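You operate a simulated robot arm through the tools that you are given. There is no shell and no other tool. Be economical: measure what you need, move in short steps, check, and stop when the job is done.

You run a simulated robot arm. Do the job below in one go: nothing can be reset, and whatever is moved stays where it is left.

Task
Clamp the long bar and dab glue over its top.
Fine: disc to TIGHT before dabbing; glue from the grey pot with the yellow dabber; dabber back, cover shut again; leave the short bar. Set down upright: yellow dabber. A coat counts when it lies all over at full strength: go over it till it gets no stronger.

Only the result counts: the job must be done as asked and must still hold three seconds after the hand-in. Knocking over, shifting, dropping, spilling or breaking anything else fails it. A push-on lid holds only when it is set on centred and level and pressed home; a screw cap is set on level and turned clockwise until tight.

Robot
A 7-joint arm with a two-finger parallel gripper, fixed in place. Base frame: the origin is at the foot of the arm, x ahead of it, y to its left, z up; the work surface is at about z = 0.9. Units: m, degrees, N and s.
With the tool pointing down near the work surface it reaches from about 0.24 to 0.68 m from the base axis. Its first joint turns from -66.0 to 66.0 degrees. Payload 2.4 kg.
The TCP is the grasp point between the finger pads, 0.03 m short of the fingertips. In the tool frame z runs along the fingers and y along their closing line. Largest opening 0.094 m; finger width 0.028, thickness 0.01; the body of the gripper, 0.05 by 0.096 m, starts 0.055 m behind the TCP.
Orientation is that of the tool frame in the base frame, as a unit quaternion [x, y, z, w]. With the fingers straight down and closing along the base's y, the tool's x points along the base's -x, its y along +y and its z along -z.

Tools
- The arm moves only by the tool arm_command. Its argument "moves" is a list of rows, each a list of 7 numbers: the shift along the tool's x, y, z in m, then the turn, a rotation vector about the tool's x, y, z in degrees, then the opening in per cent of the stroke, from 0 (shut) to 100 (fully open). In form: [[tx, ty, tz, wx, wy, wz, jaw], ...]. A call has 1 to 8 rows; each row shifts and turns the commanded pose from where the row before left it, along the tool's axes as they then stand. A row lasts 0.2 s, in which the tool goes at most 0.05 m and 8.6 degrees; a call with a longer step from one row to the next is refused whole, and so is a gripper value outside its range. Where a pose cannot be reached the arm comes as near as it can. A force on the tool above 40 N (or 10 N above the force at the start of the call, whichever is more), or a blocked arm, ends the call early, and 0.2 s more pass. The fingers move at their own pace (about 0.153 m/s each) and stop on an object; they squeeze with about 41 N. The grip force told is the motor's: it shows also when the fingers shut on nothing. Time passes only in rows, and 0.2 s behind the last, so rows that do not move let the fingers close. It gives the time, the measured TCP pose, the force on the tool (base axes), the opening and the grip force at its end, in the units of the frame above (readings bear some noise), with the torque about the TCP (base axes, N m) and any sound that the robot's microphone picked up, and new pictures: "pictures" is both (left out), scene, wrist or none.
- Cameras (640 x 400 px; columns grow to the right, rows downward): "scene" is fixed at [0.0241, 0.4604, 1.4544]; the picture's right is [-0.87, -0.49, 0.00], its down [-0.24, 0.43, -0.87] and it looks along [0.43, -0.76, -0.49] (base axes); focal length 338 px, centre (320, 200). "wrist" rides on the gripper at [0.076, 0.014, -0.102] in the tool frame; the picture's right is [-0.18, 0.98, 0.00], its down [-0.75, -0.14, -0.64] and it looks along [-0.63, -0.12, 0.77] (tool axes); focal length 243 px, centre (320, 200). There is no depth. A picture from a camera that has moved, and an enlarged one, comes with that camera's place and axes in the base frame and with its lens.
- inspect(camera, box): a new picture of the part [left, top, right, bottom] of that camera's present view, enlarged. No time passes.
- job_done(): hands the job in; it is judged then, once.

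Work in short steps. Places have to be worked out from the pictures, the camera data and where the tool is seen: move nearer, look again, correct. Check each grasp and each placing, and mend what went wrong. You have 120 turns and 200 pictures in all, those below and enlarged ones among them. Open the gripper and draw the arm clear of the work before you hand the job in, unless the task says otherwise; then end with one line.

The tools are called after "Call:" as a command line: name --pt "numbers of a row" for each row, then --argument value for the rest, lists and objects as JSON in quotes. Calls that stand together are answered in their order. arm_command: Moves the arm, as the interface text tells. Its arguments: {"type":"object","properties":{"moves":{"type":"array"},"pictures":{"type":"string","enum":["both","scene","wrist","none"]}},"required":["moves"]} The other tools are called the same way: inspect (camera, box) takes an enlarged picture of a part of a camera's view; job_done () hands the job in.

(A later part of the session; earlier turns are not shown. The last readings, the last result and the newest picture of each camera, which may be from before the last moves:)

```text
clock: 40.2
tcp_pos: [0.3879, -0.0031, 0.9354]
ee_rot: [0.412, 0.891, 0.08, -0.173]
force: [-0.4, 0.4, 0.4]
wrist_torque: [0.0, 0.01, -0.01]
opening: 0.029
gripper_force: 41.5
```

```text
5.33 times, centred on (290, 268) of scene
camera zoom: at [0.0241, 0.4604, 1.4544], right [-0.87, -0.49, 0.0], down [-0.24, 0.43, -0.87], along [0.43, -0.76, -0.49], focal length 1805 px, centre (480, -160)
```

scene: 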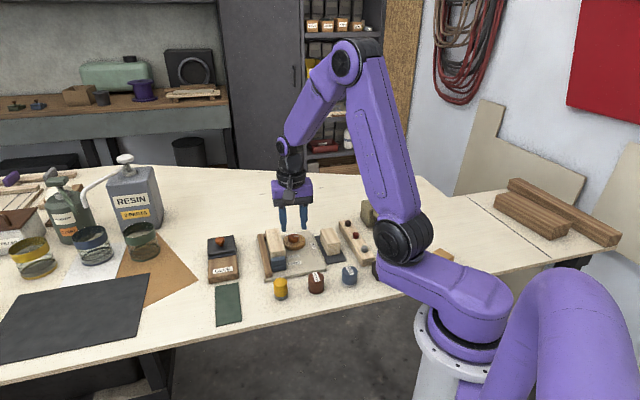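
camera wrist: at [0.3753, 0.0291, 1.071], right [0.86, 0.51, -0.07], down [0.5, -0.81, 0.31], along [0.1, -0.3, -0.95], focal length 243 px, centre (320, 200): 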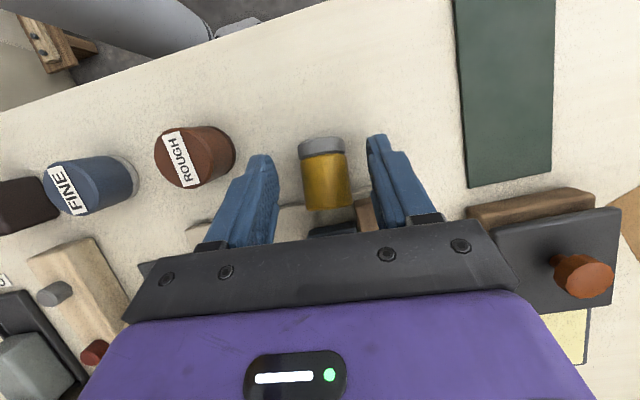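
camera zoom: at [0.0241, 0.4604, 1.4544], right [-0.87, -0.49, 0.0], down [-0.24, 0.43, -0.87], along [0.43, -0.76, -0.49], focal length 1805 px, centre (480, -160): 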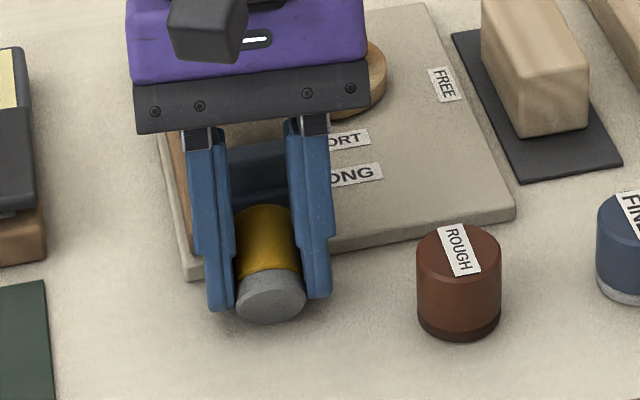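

Gripped at 29 mm. Lift slowly and check it follows.

Call:
arm_command --pt "0.0037 0 -0.0093 0 0 0 10" --pt "0.0037 0 -0.0093 0 0 0 10" --pt "0.0037 0 -0.0093 0 0 0 10" --pictures "none"

Call:
inspect --camera "scene" --box '[240, 230, 340, 305]'

```text
clock: 41.0
tcp_pos: [0.3879, -0.0037, 0.9669]
ee_rot: [0.411, 0.891, 0.08, -0.174]
force: [0.3, 0.3, -0.1]
wrist_torque: [-0.01, -0.02, -0.02]
opening: 0.0291
gripper_force: 40.9
```

```text
5.33 times, centred on (290, 268) of scene
camera zoom: at [0.0241, 0.4604, 1.4544], right [-0.87, -0.49, 0.0], down [-0.24, 0.43, -0.87], along [0.43, -0.76, -0.49], focal length 1805 px, centre (480, -160)
```

zoom: 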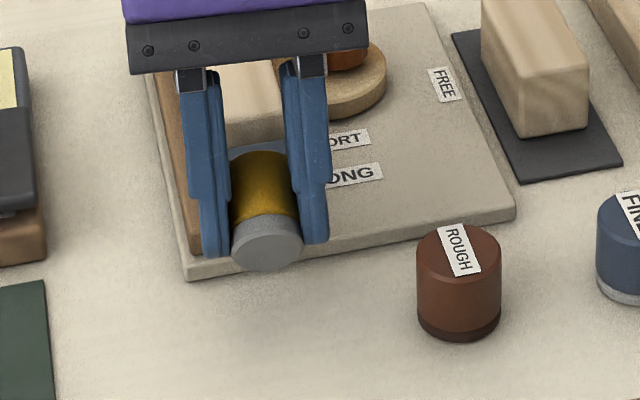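

Held. Raise, move clear of the jig, and tilt back to bring the dabber upright.

Call:
arm_command --pt "0.0235 0 -0.0176 0 0 0 10" --pt "0.0235 0 -0.0176 0 0 0 10" --pt "0 0 0 0 -8 0 10" --pt "0 0 0 0 -8 0 10" --pt "0 0 0 0 -8 0 10" --pt "0 0 0 0 -8 0 10" --pt "0 0 0 0 -8 0 10" --pt "0 0 0 0 -8 0 10" --pictures "scene"

Call:
inspect --camera "scene" --box '[240, 220, 340, 295]'

Call:
inspect --camera "wrist" --box '[220, 60, 420, 220]'

```text
clock: 42.8
tcp_pos: [0.3672, 0.0196, 1.0181]
ee_rot: [0.409, 0.884, -0.094, 0.204]
force: [0.2, -0.2, -0.5]
wrist_torque: [0.0, 0.01, -0.01]
opening: 0.0287
gripper_force: 40.6
```

scene: 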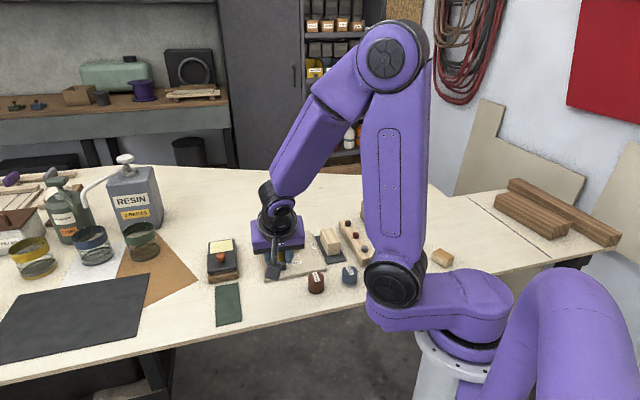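

```text
5.33 times, centred on (290, 258) of scene
camera zoom: at [0.0241, 0.4603, 1.4544], right [-0.87, -0.49, 0.0], down [-0.24, 0.43, -0.87], along [0.43, -0.76, -0.49], focal length 1805 px, centre (480, -107)
```

zoom: 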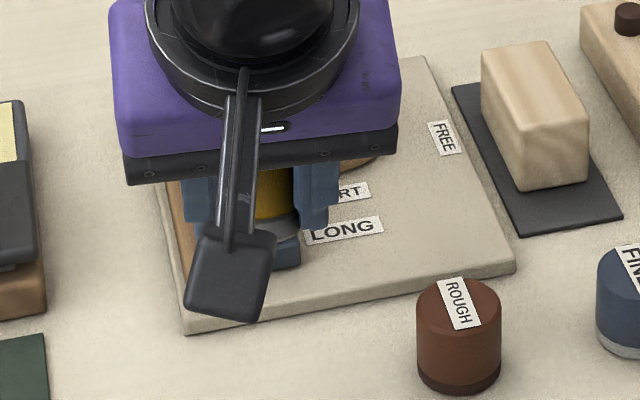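

```text
2.50 times, centred on (320, 140) of wrist
camera zoom: at [0.3037, 0.1157, 1.0765], right [0.86, 0.51, 0.08], down [0.15, -0.39, 0.91], along [0.49, -0.76, -0.41], focal length 606 px, centre (320, 350)
```

zoom: 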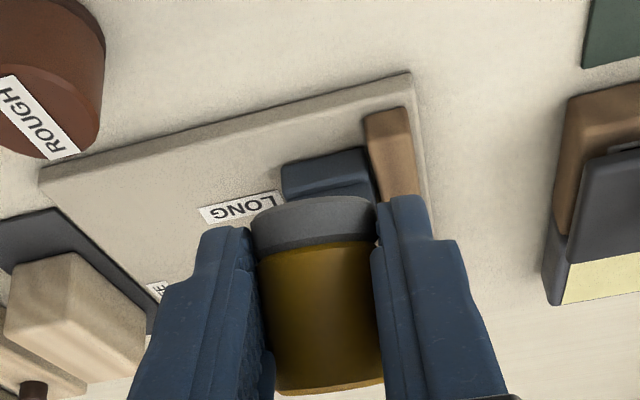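

Dabber is ~27° from upright by rotation count. Tilt 20° more (leaving ~7°) while shifting toward its home spot.

Call:
arm_command --pt "0.0108 0 -0.0053 0 -8 0 10" --pt "0 0 0 0 -8 0 10" --pt "0 0 0 0 -4 0 10" --pt "0 0 0 0 0 0 10" --pictures "wrist"

Call:
inspect --camera "wrist" --box '[220, 60, 420, 220]'

Call:
inspect --camera "scene" --box '[240, 220, 340, 295]'

```text
clock: 43.8
tcp_pos: [0.3596, 0.0286, 1.0173]
ee_rot: [0.387, 0.835, -0.166, 0.354]
force: [-0.1, 0.9, -0.9]
wrist_torque: [0.0, 0.0, 0.03]
opening: 0.0287
gripper_force: 41.1
camera wrist: at [0.2877, 0.1345, 1.0345], right [0.83, 0.54, 0.13], down [-0.07, -0.14, 0.99], along [0.55, -0.83, -0.08], focal length 243 px, centre (320, 200)
```

wrist: 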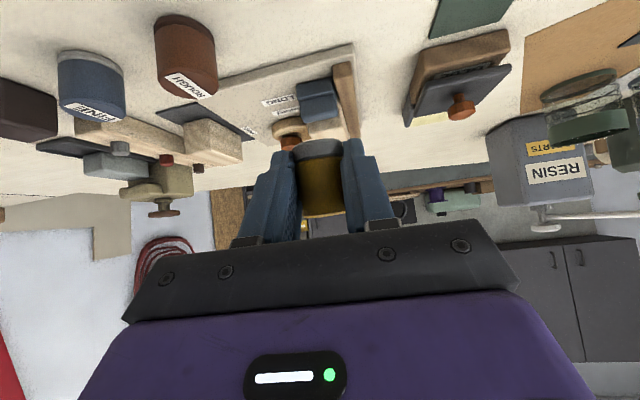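

```text
2.50 times, centred on (320, 140) of wrist
camera zoom: at [0.2877, 0.1345, 1.0345], right [0.83, 0.54, 0.13], down [-0.07, -0.14, 0.99], along [0.55, -0.83, -0.08], focal length 606 px, centre (320, 350)
```

zoom: 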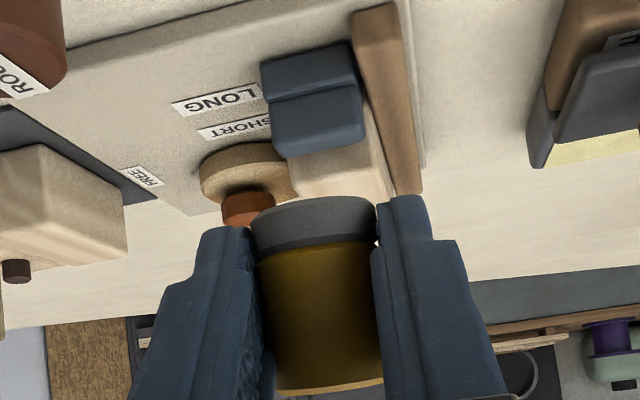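

```text
5.33 times, centred on (290, 258) of scene
camera zoom: at [0.0241, 0.4604, 1.4544], right [-0.87, -0.49, 0.0], down [-0.24, 0.43, -0.87], along [0.43, -0.76, -0.49], focal length 1805 px, centre (480, -107)
```

zoom: 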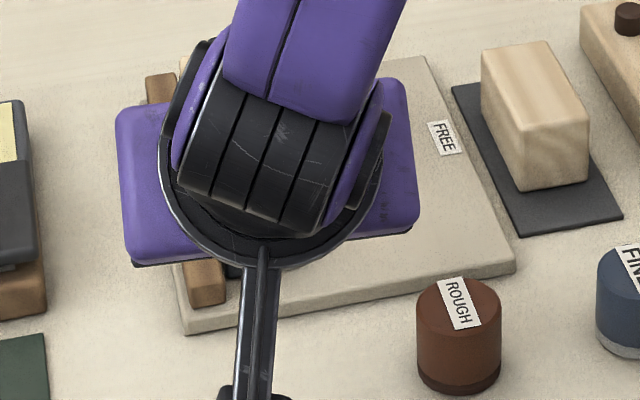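

Nearly upright (pad down). Lower vertically toward the table.

Call:
arm_command --pt "0.018 0 0.0174 0 0 0 10" --pt "0.018 0 0.0174 0 0 0 10" --pt "0.018 0 0.0174 0 0 0 10" --pt "0 0 0 0 0 0 10" --pictures "none"

Call:
inspect --camera "wrist" --box '[220, 60, 420, 220]'

```text
clock: 44.8
tcp_pos: [0.3741, 0.0316, 0.9557]
ee_rot: [0.386, 0.836, -0.165, 0.354]
force: [0.0, -0.2, 0.0]
wrist_torque: [0.0, 0.0, -0.01]
opening: 0.0286
gripper_force: 40.8
out of reach, approached as far as the arm can: row 1, 3
```

```text
2.50 times, centred on (320, 140) of wrist
camera zoom: at [0.301, 0.1367, 0.9736], right [0.83, 0.54, 0.13], down [-0.06, -0.14, 0.99], along [0.55, -0.83, -0.08], focal length 606 px, centre (320, 350)
```

zoom: 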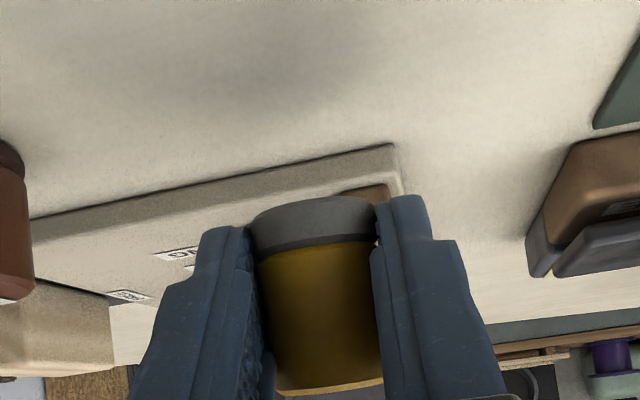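

Near the inner reach limit; shift 25 mm outward along tool y, then go down.

Call:
arm_command --pt "0 0.025 0 0 0 0 10" --pt "0.008 0 0.0077 0 0 0 10" --pt "0 0 0 0 0 0 10" --pictures "none"

Call:
inspect --camera "wrist" --box '[220, 60, 420, 220]'

```text
clock: 45.6
tcp_pos: [0.392, 0.0459, 0.9461]
ee_rot: [0.386, 0.835, -0.164, 0.355]
force: [-0.1, 1.3, -0.6]
wrist_torque: [0.02, 0.0, -0.01]
opening: 0.0285
gripper_force: 41.3
```

```text
2.50 times, centred on (320, 140) of wrist
camera zoom: at [0.3196, 0.1527, 0.9637], right [0.83, 0.54, 0.13], down [-0.07, -0.14, 0.99], along [0.55, -0.83, -0.08], focal length 606 px, centre (320, 350)
```

zoom: 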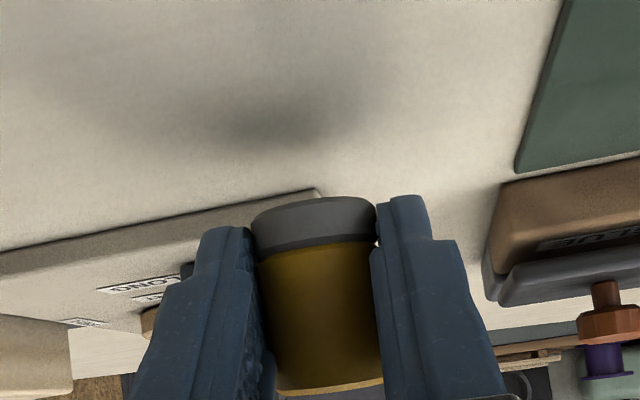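

Pad bottom ≈ 18–20 mm above table. Step down with force checks.

Call:
arm_command --pt "0.0086 0 0.0083 0 0 0 10" --pt "0 0 0 0 0 0 10" --pictures "none"

Call:
arm_command --pt "0.0022 0 0.002 0 0 0 10" --pt "0 0 0 0 0 0 10" --pictures "none"

Call:
inspect --camera "wrist" --box '[220, 60, 420, 220]'

Call:
inspect --camera "scene" --box '[230, 220, 350, 310]'

```text
clock: 46.2
tcp_pos: [0.3949, 0.047, 0.9363]
ee_rot: [0.386, 0.836, -0.166, 0.353]
force: [-0.8, -0.3, 0.6]
wrist_torque: [-0.01, 0.03, -0.02]
opening: 0.0285
gripper_force: 40.9
out of reach, approached as far as the arm can: row 1
```

```text
clock: 46.8
tcp_pos: [0.3962, 0.0459, 0.9362]
ee_rot: [0.386, 0.836, -0.166, 0.353]
force: [0.2, 0.2, -0.2]
wrist_torque: [0.02, 0.0, 0.0]
opening: 0.0286
gripper_force: 41.4
```

```text
2.50 times, centred on (320, 140) of wrist
camera zoom: at [0.324, 0.1532, 0.9523], right [0.83, 0.54, 0.13], down [-0.06, -0.14, 0.99], along [0.55, -0.83, -0.08], focal length 606 px, centre (320, 350)
```

zoom: 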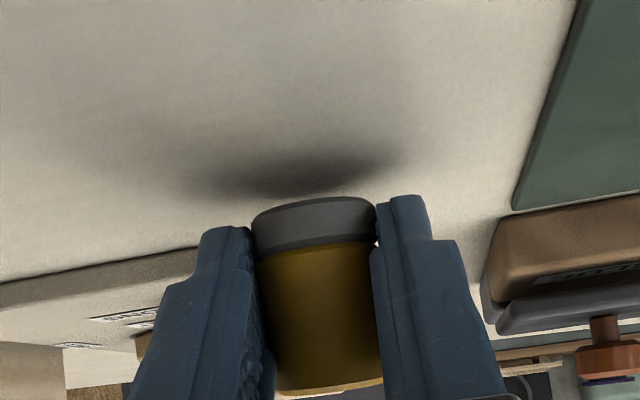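

```text
4.44 times, centred on (290, 265) of scene
camera zoom: at [0.0241, 0.4604, 1.4544], right [-0.87, -0.49, 0.0], down [-0.24, 0.43, -0.87], along [0.43, -0.76, -0.49], focal length 1504 px, centre (453, -89)
```

zoom: 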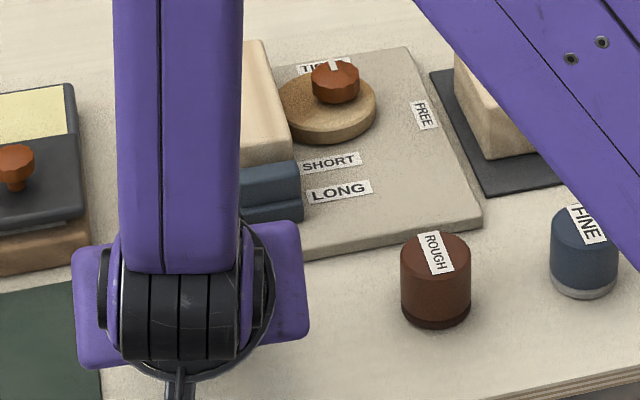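

Still ~8 mm high at a reach limit; move 20 mm further out and continue down.

Call:
arm_command --pt "0 0.02 0 0 0 0 10" --pt "0.003 0 0.003 0 0 0 10" --pt "0 0 0 0 0 0 10" --pictures "none"

Call:
inspect --camera "wrist" --box '[220, 60, 420, 220]'

```text
clock: 47.6
tcp_pos: [0.4115, 0.0596, 0.9307]
ee_rot: [0.386, 0.834, -0.165, 0.359]
force: [-12.6, 3.8, 35.2]
wrist_torque: [-0.44, 0.38, -0.28]
opening: 0.029
gripper_force: 41.0
```

```text
2.50 times, centred on (320, 140) of wrist
camera zoom: at [0.3391, 0.1653, 0.9468], right [0.83, 0.54, 0.14], down [-0.07, -0.13, 0.99], along [0.55, -0.83, -0.07], focal length 606 px, centre (320, 350)
```

zoom: 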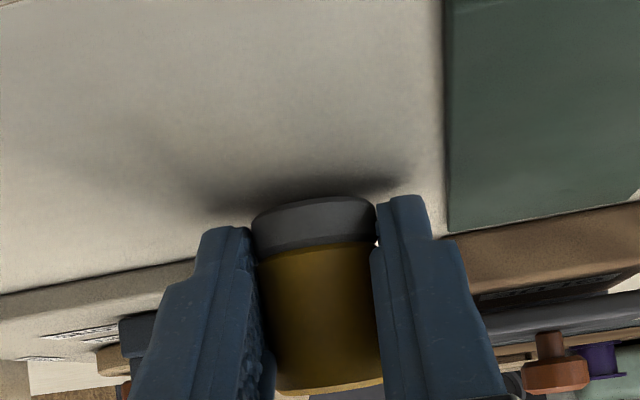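

Contact at 35 N. Ease up ~2 mm, then open gently.

Call:
arm_command --pt "-0.0018 0 -0.0018 0 0 0 10" --pt "0 0 0 0 0 0 10" --pictures "none"

Call:
inspect --camera "wrist" --box '[270, 110, 370, 180]'

```text
clock: 48.2
tcp_pos: [0.4113, 0.0602, 0.9308]
ee_rot: [0.387, 0.836, -0.164, 0.354]
force: [2.4, -1.3, 2.7]
wrist_torque: [0.15, 0.2, -0.05]
opening: 0.0285
gripper_force: 41.5
```

```text
5.71 times, centred on (320, 145) of wrist
camera zoom: at [0.3392, 0.1654, 0.948], right [0.83, 0.54, 0.13], down [-0.07, -0.14, 0.99], along [0.55, -0.83, -0.08], focal length 1386 px, centre (320, 514)
```

zoom: 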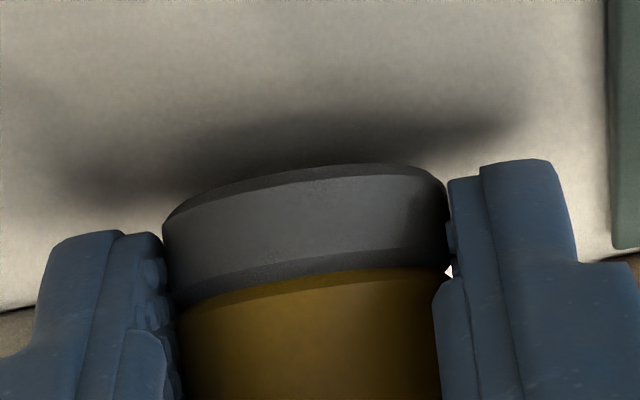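

Light contact now. Open in small steps.

Call:
arm_command --pt "0 0 0 0 0 0 33" --pt "0 0 0 0 0 0 36" --pt "0 0 0 0 0 0 45" --pt "0 0 0 0 0 0 60" --pictures "wrist"

Call:
inspect --camera "wrist" --box '[220, 60, 420, 220]'

```text
clock: 49.2
tcp_pos: [0.4091, 0.058, 0.9318]
ee_rot: [0.387, 0.835, -0.165, 0.354]
force: [-18.1, -5.3, 8.4]
wrist_torque: [-0.06, 0.28, -0.06]
opening: 0.0471
gripper_force: 0.2
camera wrist: at [0.3376, 0.1649, 0.948], right [0.83, 0.54, 0.13], down [-0.06, -0.14, 0.99], along [0.55, -0.83, -0.08], focal length 243 px, centre (320, 200)
```

wrist: 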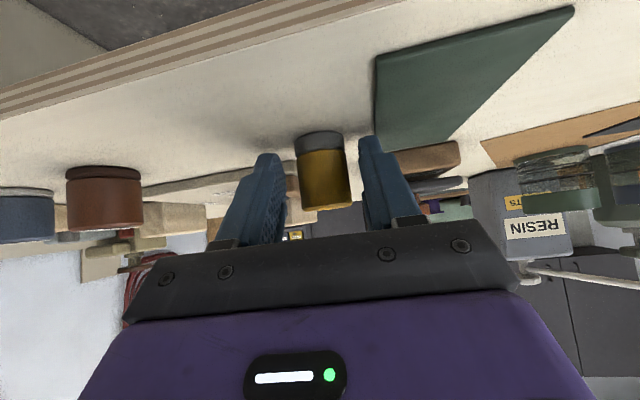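

```text
2.50 times, centred on (320, 140) of wrist
camera zoom: at [0.3376, 0.1649, 0.948], right [0.83, 0.54, 0.13], down [-0.06, -0.14, 0.99], along [0.55, -0.83, -0.08], focal length 606 px, centre (320, 350)
```

zoom: 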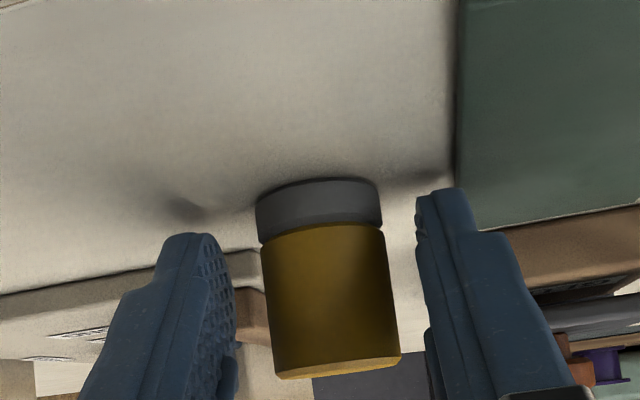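

The dabber stands upright. The right finger is touching the mat edge; close slightly, then withdraw backwards along the tool axis.

Call:
arm_command --pt "0 -0.001 0 0 0 0 44" --pt "0 0 -0.02 0 0 0 44" --pt "0 0 -0.03 0 0 0 44" --pt "0 0 -0.03 0 0 0 50" --pt "0 0 -0.03 0 0 0 50" --pictures "wrist"

Call:
inspect --camera "wrist" --box '[200, 30, 440, 200]'

```text
clock: 50.4
tcp_pos: [0.3608, 0.1191, 1.0086]
ee_rot: [0.386, 0.835, -0.165, 0.355]
force: [-0.2, 0.1, -0.7]
wrist_torque: [0.02, 0.03, -0.02]
opening: 0.0469
gripper_force: 0.1
camera wrist: at [0.288, 0.2247, 1.0255], right [0.83, 0.54, 0.13], down [-0.07, -0.14, 0.99], along [0.55, -0.83, -0.08], focal length 243 px, centre (320, 200)
```

wrist: 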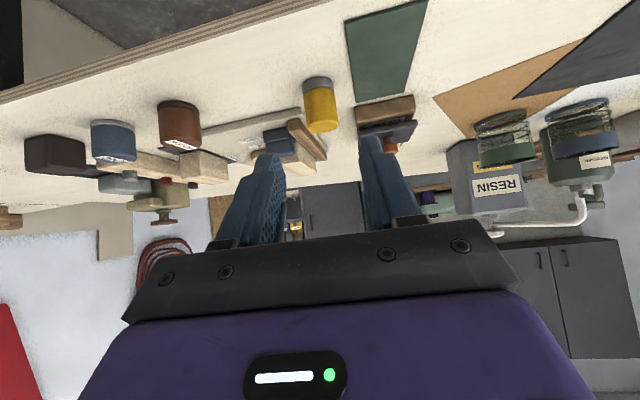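

```text
2.35 times, centred on (320, 115) of wrist
camera zoom: at [0.288, 0.2247, 1.0255], right [0.83, 0.54, 0.13], down [-0.07, -0.14, 0.99], along [0.55, -0.83, -0.08], focal length 571 px, centre (320, 400)
```

zoom: 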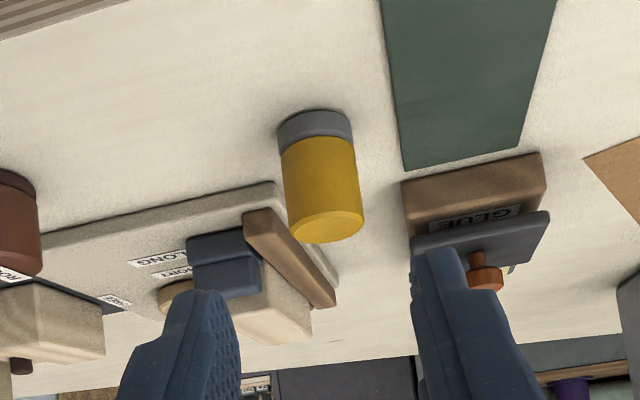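

Standing upright near (0.42,0.05). Now raise and bring the tool back to vertical.

Call:
arm_command --pt "-0.025 0 -0.024 0 0 0 55" --pt "-0.025 0 -0.024 0 8 0 55" --pt "0 0 0 0 8 0 55" --pt "0 0 0 0 8 0 55" --pt "0 0 0 0 8 0 55" --pt "0 0 0 0 8 0 55" --pt "0 0 0 0 6 0 55" --pictures "none"

```text
clock: 52.0
tcp_pos: [0.3585, 0.1201, 1.0771]
ee_rot: [0.419, 0.908, 0.0, -0.001]
force: [-0.9, 0.4, 0.0]
wrist_torque: [-0.02, 0.01, -0.03]
opening: 0.0516
gripper_force: 0.1
```

Call:
arm_command --pt "-0.031 0 0.012 0 0 0 55" --pt "-0.031 0 0.012 0 0 0 55" --pt "-0.031 0 0.012 0 0 0 55" --pictures "wrist"

Call:
inspect --camera "wrist" --box '[200, 40, 440, 220]'

Call:
inspect --camera "scene" --box '[200, 220, 320, 310]'

```text
clock: 52.8
tcp_pos: [0.4187, 0.0487, 1.0401]
ee_rot: [0.42, 0.908, 0.0, 0.0]
force: [-0.5, -0.9, -0.7]
wrist_torque: [0.01, -0.03, 0.03]
opening: 0.0517
gripper_force: 0.2
camera wrist: at [0.3776, 0.1165, 1.1428], right [0.87, 0.5, 0.0], down [0.38, -0.67, 0.64], along [0.32, -0.56, -0.77], focal length 243 px, centre (320, 200)
```

wrist: 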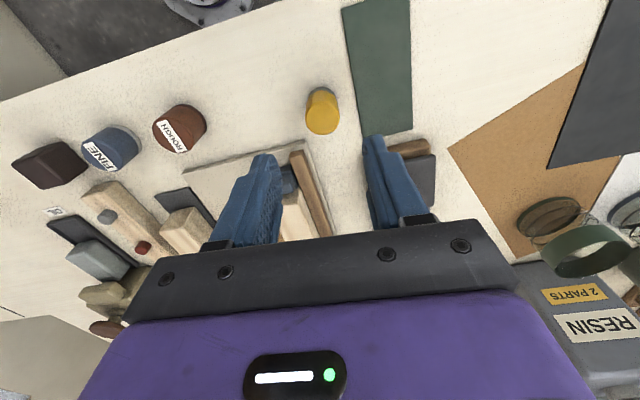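

```text
2.22 times, centred on (320, 130) of wrist
camera zoom: at [0.3776, 0.1165, 1.1428], right [0.87, 0.5, 0.0], down [0.38, -0.67, 0.64], along [0.32, -0.56, -0.77], focal length 539 px, centre (320, 356)
```

zoom: 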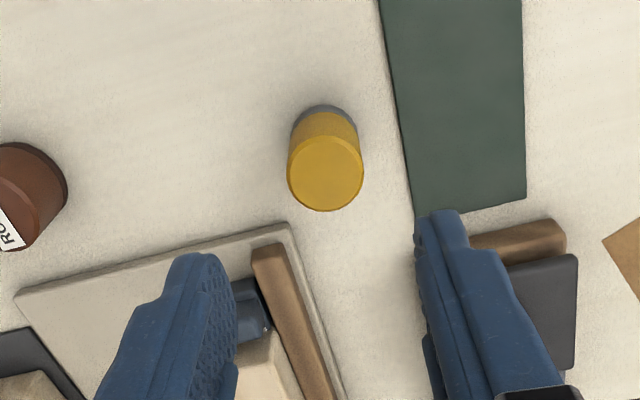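

```text
4.44 times, centred on (260, 265) of scene
camera zoom: at [0.0241, 0.4604, 1.4544], right [-0.87, -0.49, 0.0], down [-0.24, 0.43, -0.87], along [0.43, -0.76, -0.49], focal length 1504 px, centre (587, -89)
```

zoom: 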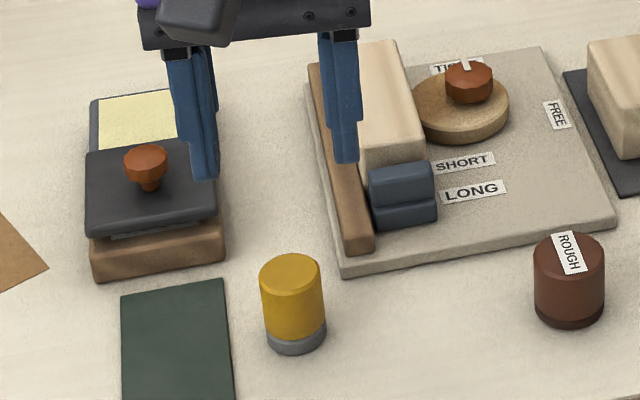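

Dabber is right below the TCP; jig and mat look unmoved. Descend to tips ≈0.909 with the jaw at 42 mm.

Call:
arm_command --pt "0 0.0018 0.033 0 0 0 46" --pt "0 0 0.033 0 0 0 46" --pt "0 0 0.02 0 0 0 46" --pt "0 0 0 0 0 0 46" --pictures "wrist"

Call:
inspect --camera "wrist" --box '[240, 90, 400, 220]'

Call:
inspect --camera "scene" --box '[230, 240, 310, 300]'

```text
clock: 53.8
tcp_pos: [0.4163, 0.0505, 0.9532]
ee_rot: [0.42, 0.907, 0.001, 0.0]
force: [0.3, -0.1, 0.1]
wrist_torque: [0.02, 0.01, 0.02]
opening: 0.0429
gripper_force: 0.0
camera wrist: at [0.377, 0.1182, 1.0562], right [0.87, 0.5, 0.0], down [0.38, -0.67, 0.64], along [0.32, -0.56, -0.77], focal length 243 px, centre (320, 200)
```

wrist: 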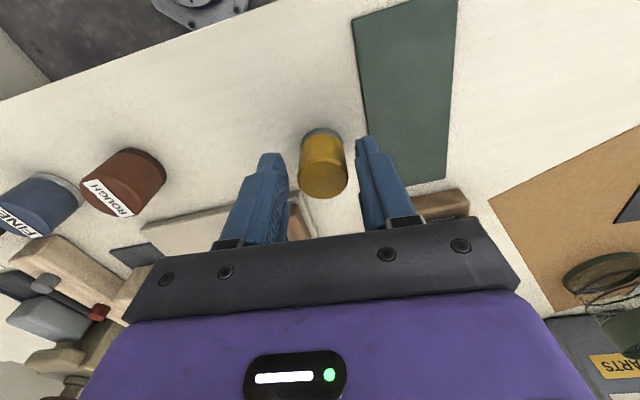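

```text
3.08 times, centred on (320, 155) of wrist
camera zoom: at [0.377, 0.1182, 1.0562], right [0.87, 0.5, 0.0], down [0.38, -0.67, 0.64], along [0.32, -0.56, -0.77], focal length 746 px, centre (320, 338)
```

zoom: 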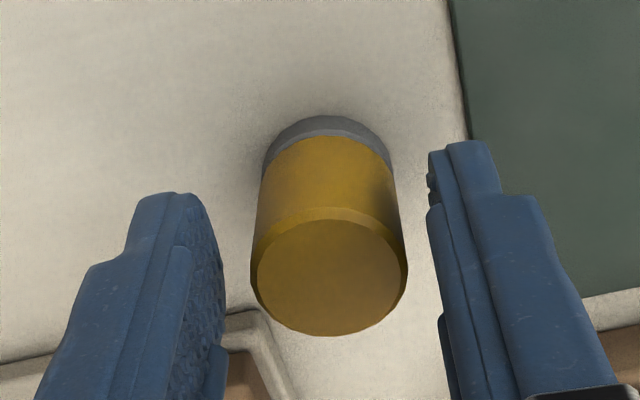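

```text
6.67 times, centred on (270, 270) of scene
camera zoom: at [0.0241, 0.4603, 1.4544], right [-0.87, -0.49, 0.0], down [-0.24, 0.43, -0.87], along [0.43, -0.76, -0.49], focal length 2256 px, centre (653, -267)
```

zoom: 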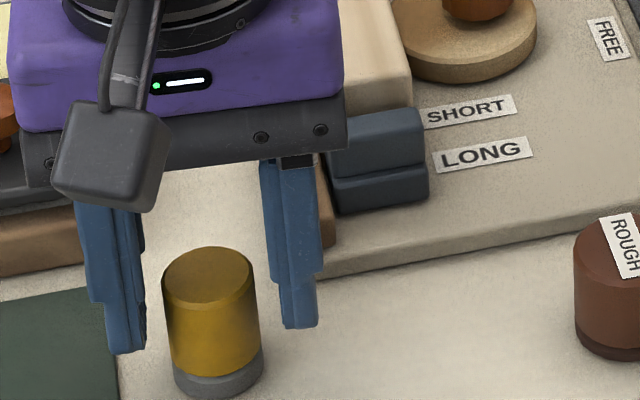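

Centred. Lower another 16 mm so the fingers also take the wider grey foot, then close.

Call:
arm_command --pt "0 0.0005 0.0155 0 0 0 46" --pt "0 0 0 0 0 0 46" --pt "0 0 0 0 0 0 10" --pt "0 0 0 0 0 0 10" --pt "0 0 -0.008 0 0 0 10" --pt "0 0 -0.008 0 0 0 10" --pt "0 0 -0.008 0 0 0 10" --pictures "none"

Call:
inspect --camera "scene" --box '[230, 230, 310, 290]'

Call:
inspect --camera "wrist" --box '[240, 90, 400, 220]'

```text
clock: 55.4
tcp_pos: [0.4201, 0.0501, 0.963]
ee_rot: [0.42, 0.908, 0.0, -0.001]
force: [0.0, -0.4, -0.9]
wrist_torque: [0.0, -0.01, 0.0]
opening: 0.0278
gripper_force: 40.6
```

```text
6.67 times, centred on (270, 260) of scene
camera zoom: at [0.0241, 0.4604, 1.4544], right [-0.87, -0.49, 0.0], down [-0.24, 0.43, -0.87], along [0.43, -0.76, -0.49], focal length 2256 px, centre (653, -200)
```

zoom: 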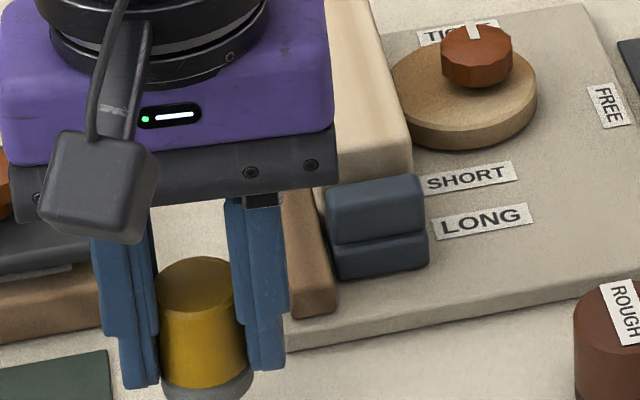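

```text
3.08 times, centred on (320, 155) of wrist
camera zoom: at [0.3797, 0.1181, 1.067], right [0.87, 0.5, 0.0], down [0.38, -0.67, 0.64], along [0.32, -0.56, -0.77], focal length 746 px, centre (320, 338)
```

zoom: 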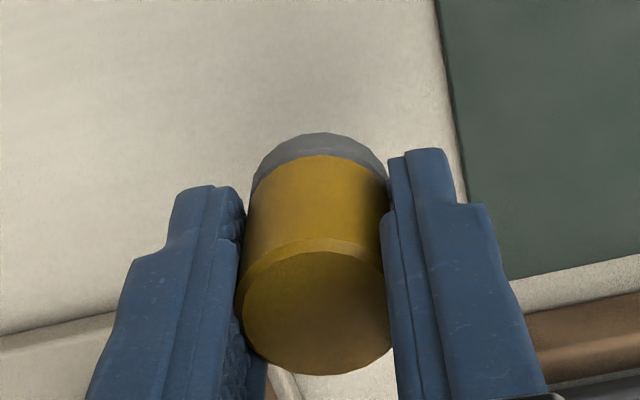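

It lifts, but may be creeping in the grip. I hold still for a moment and compare.

Call:
arm_command --pt "0 0 0 0 0 0 0" --pt "0 0 0 0 0 0 0" --pt "0 0 0 0 0 0 0" --pt "0 0 0 0 0 0 0" --pictures "none"

Call:
inspect --camera "wrist" --box '[240, 90, 400, 220]'

```text
clock: 56.4
tcp_pos: [0.4196, 0.0502, 0.964]
ee_rot: [0.419, 0.908, 0.0, 0.001]
force: [-0.5, 0.6, -0.2]
wrist_torque: [-0.04, -0.02, -0.03]
opening: 0.0281
gripper_force: 40.8
```

```text
3.08 times, centred on (320, 155) of wrist
camera zoom: at [0.3797, 0.1181, 1.0668], right [0.87, 0.5, 0.0], down [0.38, -0.67, 0.64], along [0.32, -0.56, -0.77], focal length 746 px, centre (320, 338)
```

zoom: 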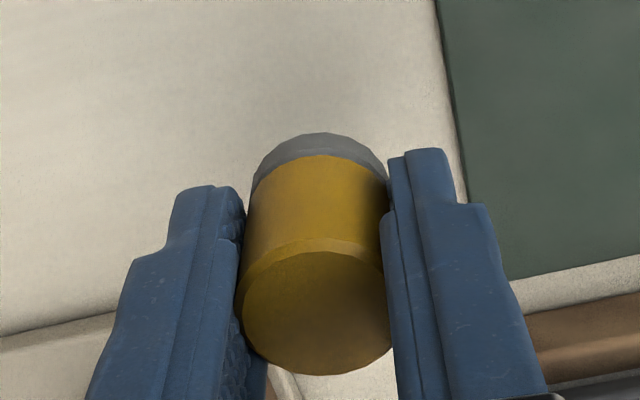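

Stable. Lift gently higher, then carry slowly over to the glue.

Call:
arm_command --pt "0 0 -0.015 0 0 0 0" --pt "0 0 -0.02 0 0 0 0" --pt "0 0 -0.02 0 0 0 0" --pt "0 0 -0.015 0 0 0 0" --pt "0 0 0 0 0 0 0" --pictures "none"

Call:
arm_command --pt "-0.012 0.006 0 0 0 0 0" --pt "-0.024 0.0115 0 0 0 0 0" --pt "-0.024 0.0115 0 0 0 0 0" --pt "-0.024 0.0115 0 0 0 0 0" --pt "-0.024 0.0115 0 0 0 0 0" --pt "-0.024 0.0115 0 0 0 0 0" --pt "-0.026 0.0123 0 0 0 0 0" --pictures "wrist"

Call:
inspect --camera "wrist" --box '[220, 80, 420, 220]'

Call:
inspect --camera "scene" --box '[180, 200, 280, 275]'

```text
clock: 57.6
tcp_pos: [0.4215, 0.0506, 1.035]
ee_rot: [0.42, 0.908, 0.0, 0.0]
force: [-0.4, 0.1, -0.2]
wrist_torque: [0.0, -0.02, -0.02]
opening: 0.028
gripper_force: 40.8
```

```text
clock: 59.2
tcp_pos: [0.5842, -0.0205, 1.0316]
ee_rot: [0.42, 0.907, 0.001, 0.0]
force: [-0.5, -0.1, -0.6]
wrist_torque: [0.01, 0.02, 0.0]
opening: 0.0278
gripper_force: 40.8
camera wrist: at [0.5434, 0.0473, 1.1351], right [0.87, 0.5, 0.0], down [0.38, -0.67, 0.64], along [0.32, -0.56, -0.77], focal length 243 px, centre (320, 200)
```

wrist: 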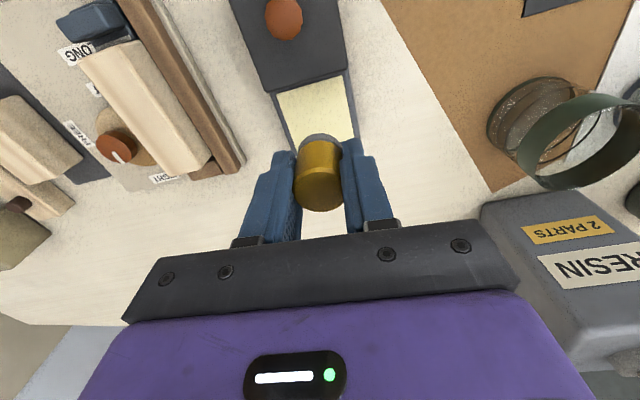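

```text
2.86 times, centred on (320, 150) of wrist
camera zoom: at [0.5434, 0.0473, 1.1351], right [0.87, 0.5, 0.0], down [0.38, -0.67, 0.64], along [0.32, -0.56, -0.77], focal length 693 px, centre (320, 343)
```

zoom: 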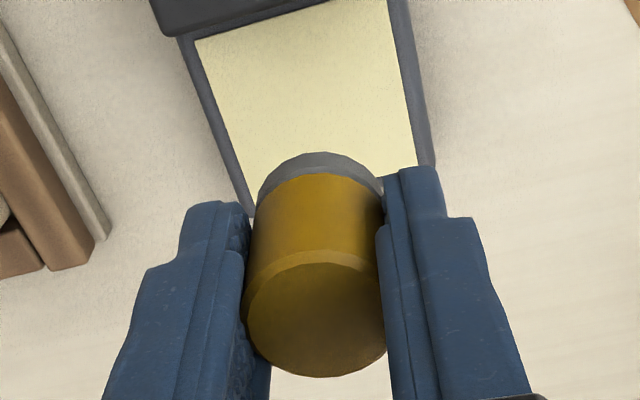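

```text
5.33 times, centred on (230, 238) of scene
camera zoom: at [0.0241, 0.4604, 1.4544], right [-0.87, -0.49, 0.0], down [-0.24, 0.43, -0.87], along [0.43, -0.76, -0.49], focal length 1805 px, centre (800, 0)
```

zoom: 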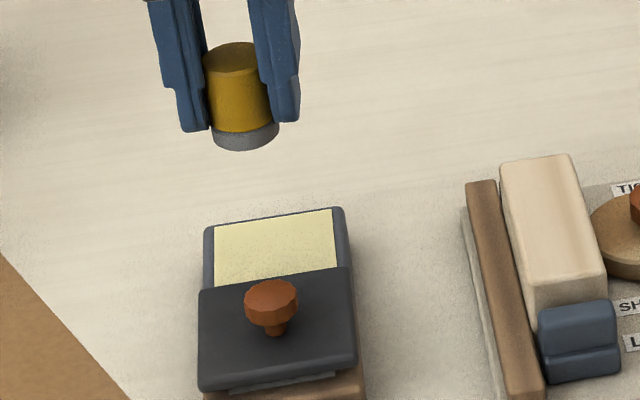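

Well centred over the glue. Lower toward it, then creep until light contact.

Call:
arm_command --pt "0 0 0.02 0 0 0 0" --pt "0 0 0.02 0 0 0 0" --pt "0 0 0.01 0 0 0 0" --pt "0 0 0.004 0 0 0 0" --pictures "none"

Call:
inspect --camera "scene" --box '[190, 205, 270, 265]'

```text
clock: 60.2
tcp_pos: [0.5819, -0.0207, 0.979]
ee_rot: [0.419, 0.908, -0.001, 0.0]
force: [-0.1, -0.3, 0.0]
wrist_torque: [0.0, 0.02, -0.02]
opening: 0.0283
gripper_force: 41.1
```

```text
6.67 times, centred on (230, 235) of scene
camera zoom: at [0.0241, 0.4604, 1.4544], right [-0.87, -0.49, 0.0], down [-0.24, 0.43, -0.87], along [0.43, -0.76, -0.49], focal length 2256 px, centre (920, -33)
```

zoom: 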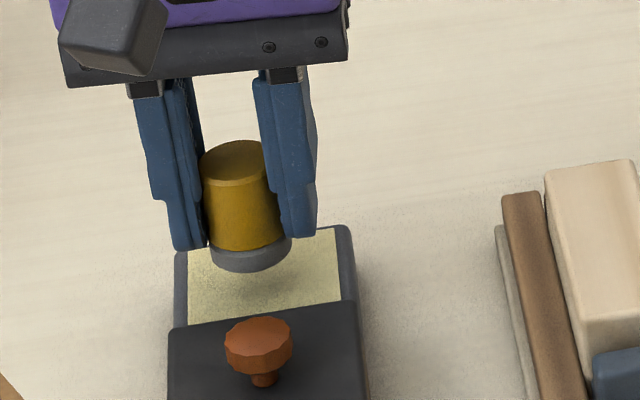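

Call:
arm_command --pt "0 0 0.004 0 0 0 0" --pt "0 0 0.003 0 0 0 0" --pt "0 0 0.003 0 0 0 0" --pictures "none"

Call:
inspect --camera "scene" --box '[190, 205, 270, 265]'

```text
clock: 61.0
tcp_pos: [0.5806, -0.0198, 0.9697]
ee_rot: [0.42, 0.908, 0.0, 0.0]
force: [-0.8, 0.0, -0.5]
wrist_torque: [0.0, 0.03, -0.01]
opening: 0.0278
gripper_force: 40.9
```

```text
6.67 times, centred on (230, 235) of scene
camera zoom: at [0.0241, 0.4603, 1.4544], right [-0.87, -0.49, 0.0], down [-0.24, 0.43, -0.87], along [0.43, -0.76, -0.49], focal length 2256 px, centre (920, -33)
```

zoom: 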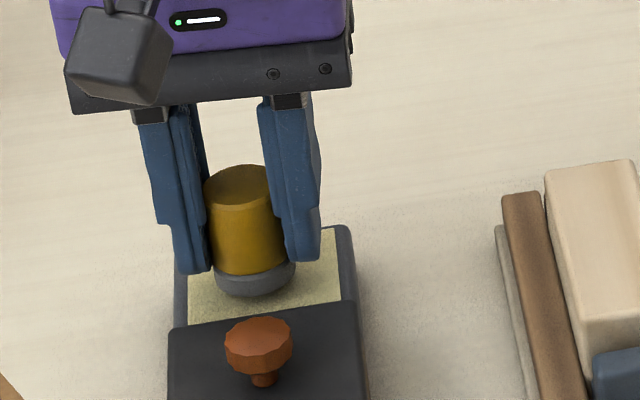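

Call:
arm_command --pt "0 0 0.002 0 0 0 0" --pt "0 0 0.002 0 0 0 0" --pictures "none"

Call:
arm_command --pt "0 0 0.002 0 0 0 0" --pt "0 0 0.001 0 0 0 0" --pictures "none"

Call:
inspect --camera "scene" --box '[190, 205, 270, 265]'

```text
clock: 61.6
tcp_pos: [0.5804, -0.0197, 0.9659]
ee_rot: [0.419, 0.908, -0.001, 0.0]
force: [0.1, 1.2, -0.4]
wrist_torque: [-0.02, 0.02, 0.03]
opening: 0.0279
gripper_force: 40.8
```

```text
clock: 62.2
tcp_pos: [0.58, -0.0203, 0.9645]
ee_rot: [0.42, 0.908, 0.0, 0.001]
force: [-5.3, 1.4, 14.6]
wrist_torque: [0.07, 0.21, 0.02]
opening: 0.028
gripper_force: 40.9
```

```text
6.67 times, centred on (230, 235) of scene
camera zoom: at [0.0237, 0.4604, 1.4543], right [-0.87, -0.49, 0.0], down [-0.24, 0.43, -0.87], along [0.43, -0.76, -0.49], focal length 2256 px, centre (920, -33)
```

zoom: 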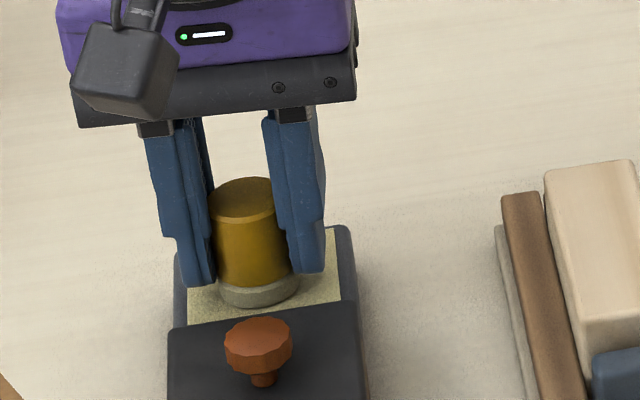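

Contact (≈15 N) and the foot took on glue. Lift gently and check the pad.

Call:
arm_command --pt "0 0 0 0 0 0 0" --pt "0 0 -0.01 0 0 0 0" --pt "0 0 -0.02 0 0 0 0" --pt "0 0 -0.02 0 0 0 0" --pt "0 0 -0.02 0 0 0 0" --pt "0 0 0 0 0 0 0" --pictures "none"

Call:
inspect --camera "scene" --box '[180, 190, 280, 265]'

```text
clock: 63.6
tcp_pos: [0.5793, -0.0204, 1.0332]
ee_rot: [0.419, 0.908, 0.0, 0.0]
force: [0.6, -0.2, 0.4]
wrist_torque: [0.04, 0.0, -0.01]
opening: 0.0281
gripper_force: 41.4
```

```text
5.33 times, centred on (230, 228) of scene
camera zoom: at [0.0241, 0.4603, 1.4544], right [-0.87, -0.49, 0.0], down [-0.24, 0.43, -0.87], along [0.43, -0.76, -0.49], focal length 1805 px, centre (800, 53)
```

zoom: 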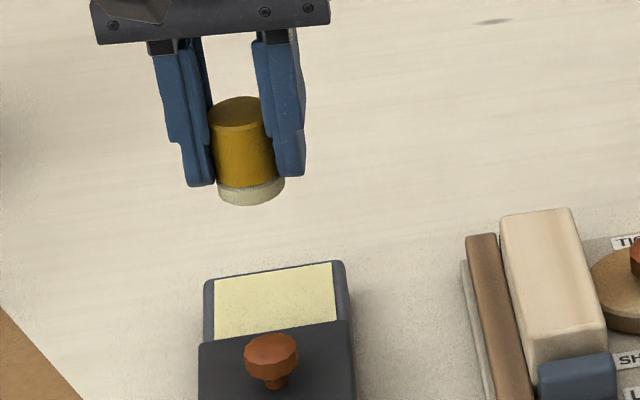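

Pad is loaded (cream). Carry over the bar centre (≈(0.471,-0.089)) at height.

Call:
arm_command --pt "0.0036 -0.0255 -0.002 0 0 0 0" --pt "0.0036 -0.0255 -0.002 0 0 0 0" --pt "0.0036 -0.0255 -0.002 0 0 0 0" --pt "0.0036 -0.0255 0 0 0 0 0" --pt "0.0036 -0.0255 0 0 0 0 0" --pt "0 0 0 0 0 0 0" --pictures "wrist"

Call:
inspect --camera "wrist" --box '[220, 80, 420, 220]'

Call:
inspect --camera "scene" --box '[240, 195, 340, 270]'

```text
clock: 65.0
tcp_pos: [0.4697, -0.0891, 1.0383]
ee_rot: [0.419, 0.908, -0.001, 0.0]
force: [0.0, 0.2, 0.1]
wrist_torque: [0.0, 0.02, -0.03]
opening: 0.028
gripper_force: 41.0
camera wrist: at [0.4298, -0.0224, 1.1415], right [0.87, 0.5, 0.0], down [0.38, -0.67, 0.64], along [0.32, -0.56, -0.77], focal length 243 px, centre (320, 200)
```

wrist: 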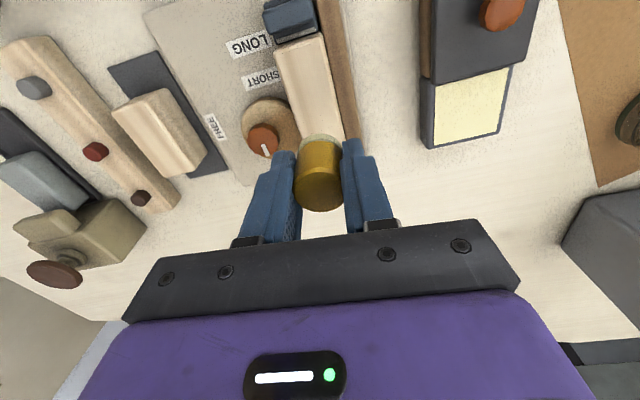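

```text
2.86 times, centred on (320, 150) of wrist
camera zoom: at [0.4298, -0.0224, 1.1415], right [0.87, 0.5, 0.0], down [0.38, -0.67, 0.64], along [0.32, -0.56, -0.77], focal length 693 px, centre (320, 343)
```

zoom: 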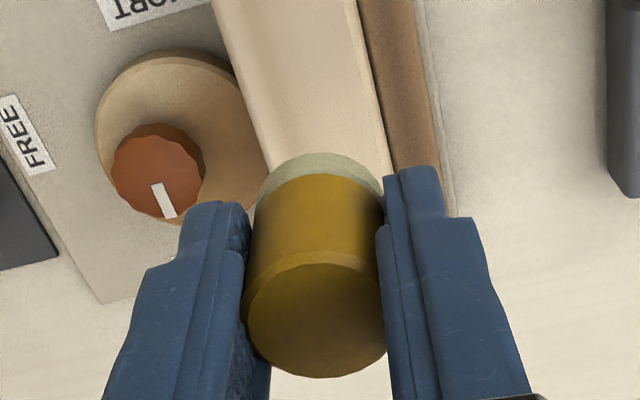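

```text
5.33 times, centred on (290, 232) of scene
camera zoom: at [0.0241, 0.4603, 1.4544], right [-0.87, -0.49, 0.0], down [-0.24, 0.43, -0.87], along [0.43, -0.76, -0.49], focal length 1805 px, centre (480, 27)
```

zoom: 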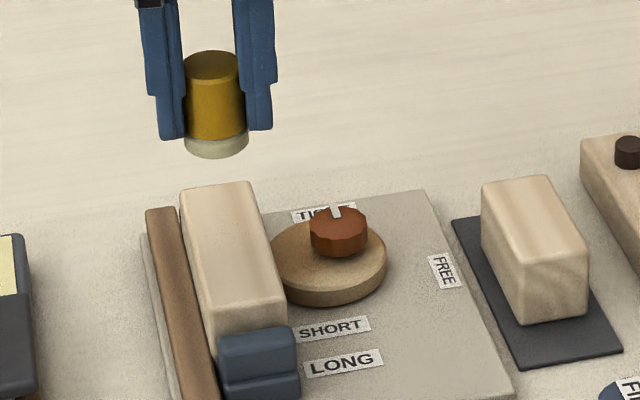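

Centred over the bar. Lower and creep to contact.

Call:
arm_command --pt "0 -0.001 0.02 0 0 0 0" --pt "0 0 0.018 0 0 0 0" --pt "0 0 0.003 0 0 0 0" --pt "0 0 0.002 0 0 0 0" --pictures "none"

Call:
inspect --camera "scene" --box '[250, 205, 330, 265]'

```text
clock: 66.0
tcp_pos: [0.4715, -0.0891, 0.9962]
ee_rot: [0.419, 0.908, 0.0, 0.0]
force: [1.2, -0.9, 0.3]
wrist_torque: [-0.02, -0.01, -0.01]
opening: 0.028
gripper_force: 41.2
```

```text
6.67 times, centred on (290, 235) of scene
camera zoom: at [0.0241, 0.4603, 1.4544], right [-0.87, -0.49, 0.0], down [-0.24, 0.43, -0.87], along [0.43, -0.76, -0.49], focal length 2256 px, centre (520, -33)
```

zoom: 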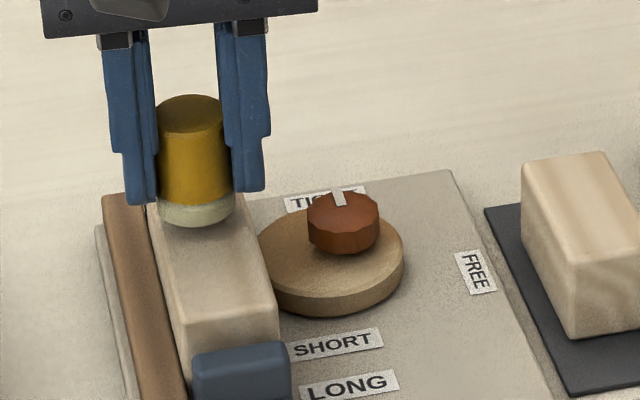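

Call:
arm_command --pt "0 0 0.002 0 0 0 0" --pt "0 0 0.002 0 0 0 0" --pictures "none"

Call:
arm_command --pt "0 0 0.0015 0 0 0 0" --pt "0 0 0.0015 0 0 0 0" --pictures "none"

Call:
arm_command --pt "0 0 0.0015 0 0 0 0" --pt "0 0 0.0015 0 0 0 0" --pictures "none"

Call:
inspect --camera "scene" --box '[250, 205, 330, 265]'

```text
clock: 66.6
tcp_pos: [0.4703, -0.0904, 0.9924]
ee_rot: [0.419, 0.908, 0.001, 0.0]
force: [0.1, 0.3, -0.7]
wrist_torque: [0.03, -0.03, -0.03]
opening: 0.0279
gripper_force: 41.1
```

```text
clock: 67.2
tcp_pos: [0.4699, -0.0898, 0.9894]
ee_rot: [0.419, 0.908, 0.0, 0.001]
force: [-0.8, 0.5, -0.8]
wrist_torque: [0.01, 0.03, 0.0]
opening: 0.0278
gripper_force: 40.6
```

```text
clock: 67.8
tcp_pos: [0.4716, -0.089, 0.9876]
ee_rot: [0.419, 0.908, 0.0, 0.0]
force: [-7.1, 4.2, 30.8]
wrist_torque: [0.16, 0.34, 0.0]
opening: 0.0281
gripper_force: 40.9
```

```text
6.67 times, centred on (290, 235) of scene
camera zoom: at [0.0234, 0.4606, 1.4543], right [-0.87, -0.49, 0.0], down [-0.24, 0.43, -0.87], along [0.43, -0.76, -0.49], focal length 2256 px, centre (520, -33)
```

zoom: 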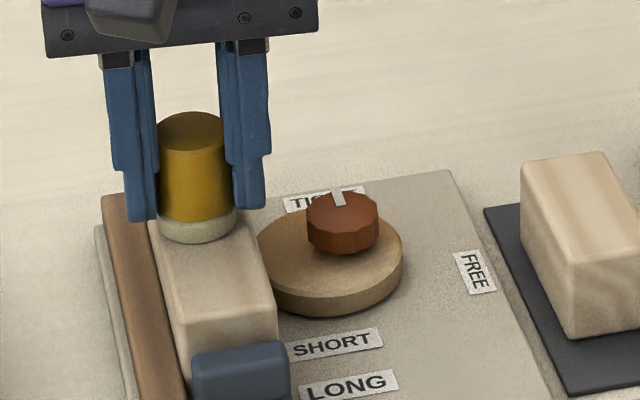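

Contact (31 N). Pad sits ~3 mm toward the fence side. Ease pressure and slide toward the far end, then toward the stop along the fence side.

Call:
arm_command --pt "0 0 -0.0017 0 0 0 0" --pt "-0.01 0.001 0 0 0 0 0" --pt "-0.01 0.001 0 0 0 0 0" --pt "-0.007 0.0007 0 0 0 0 0" --pictures "none"

Call:
inspect --camera "scene" --box '[250, 205, 330, 265]'

```text
clock: 68.8
tcp_pos: [0.4902, -0.1094, 0.988]
ee_rot: [0.42, 0.908, 0.0, 0.0]
force: [-5.9, 4.9, 21.4]
wrist_torque: [0.15, 0.2, -0.04]
opening: 0.028
gripper_force: 40.2
```

```text
6.67 times, centred on (290, 235) of scene
camera zoom: at [0.0236, 0.4606, 1.4543], right [-0.87, -0.49, 0.0], down [-0.24, 0.43, -0.87], along [0.43, -0.76, -0.49], focal length 2256 px, centre (520, -33)
```

zoom: 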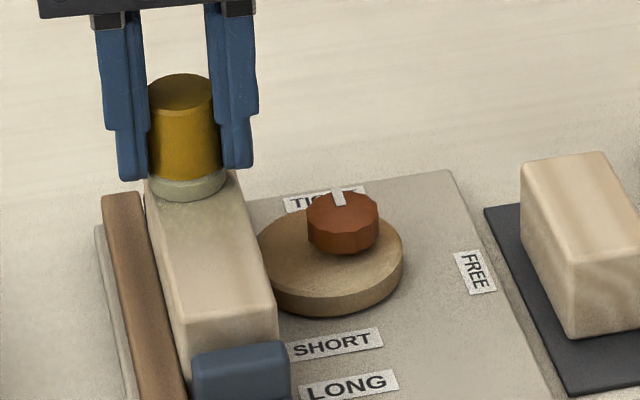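

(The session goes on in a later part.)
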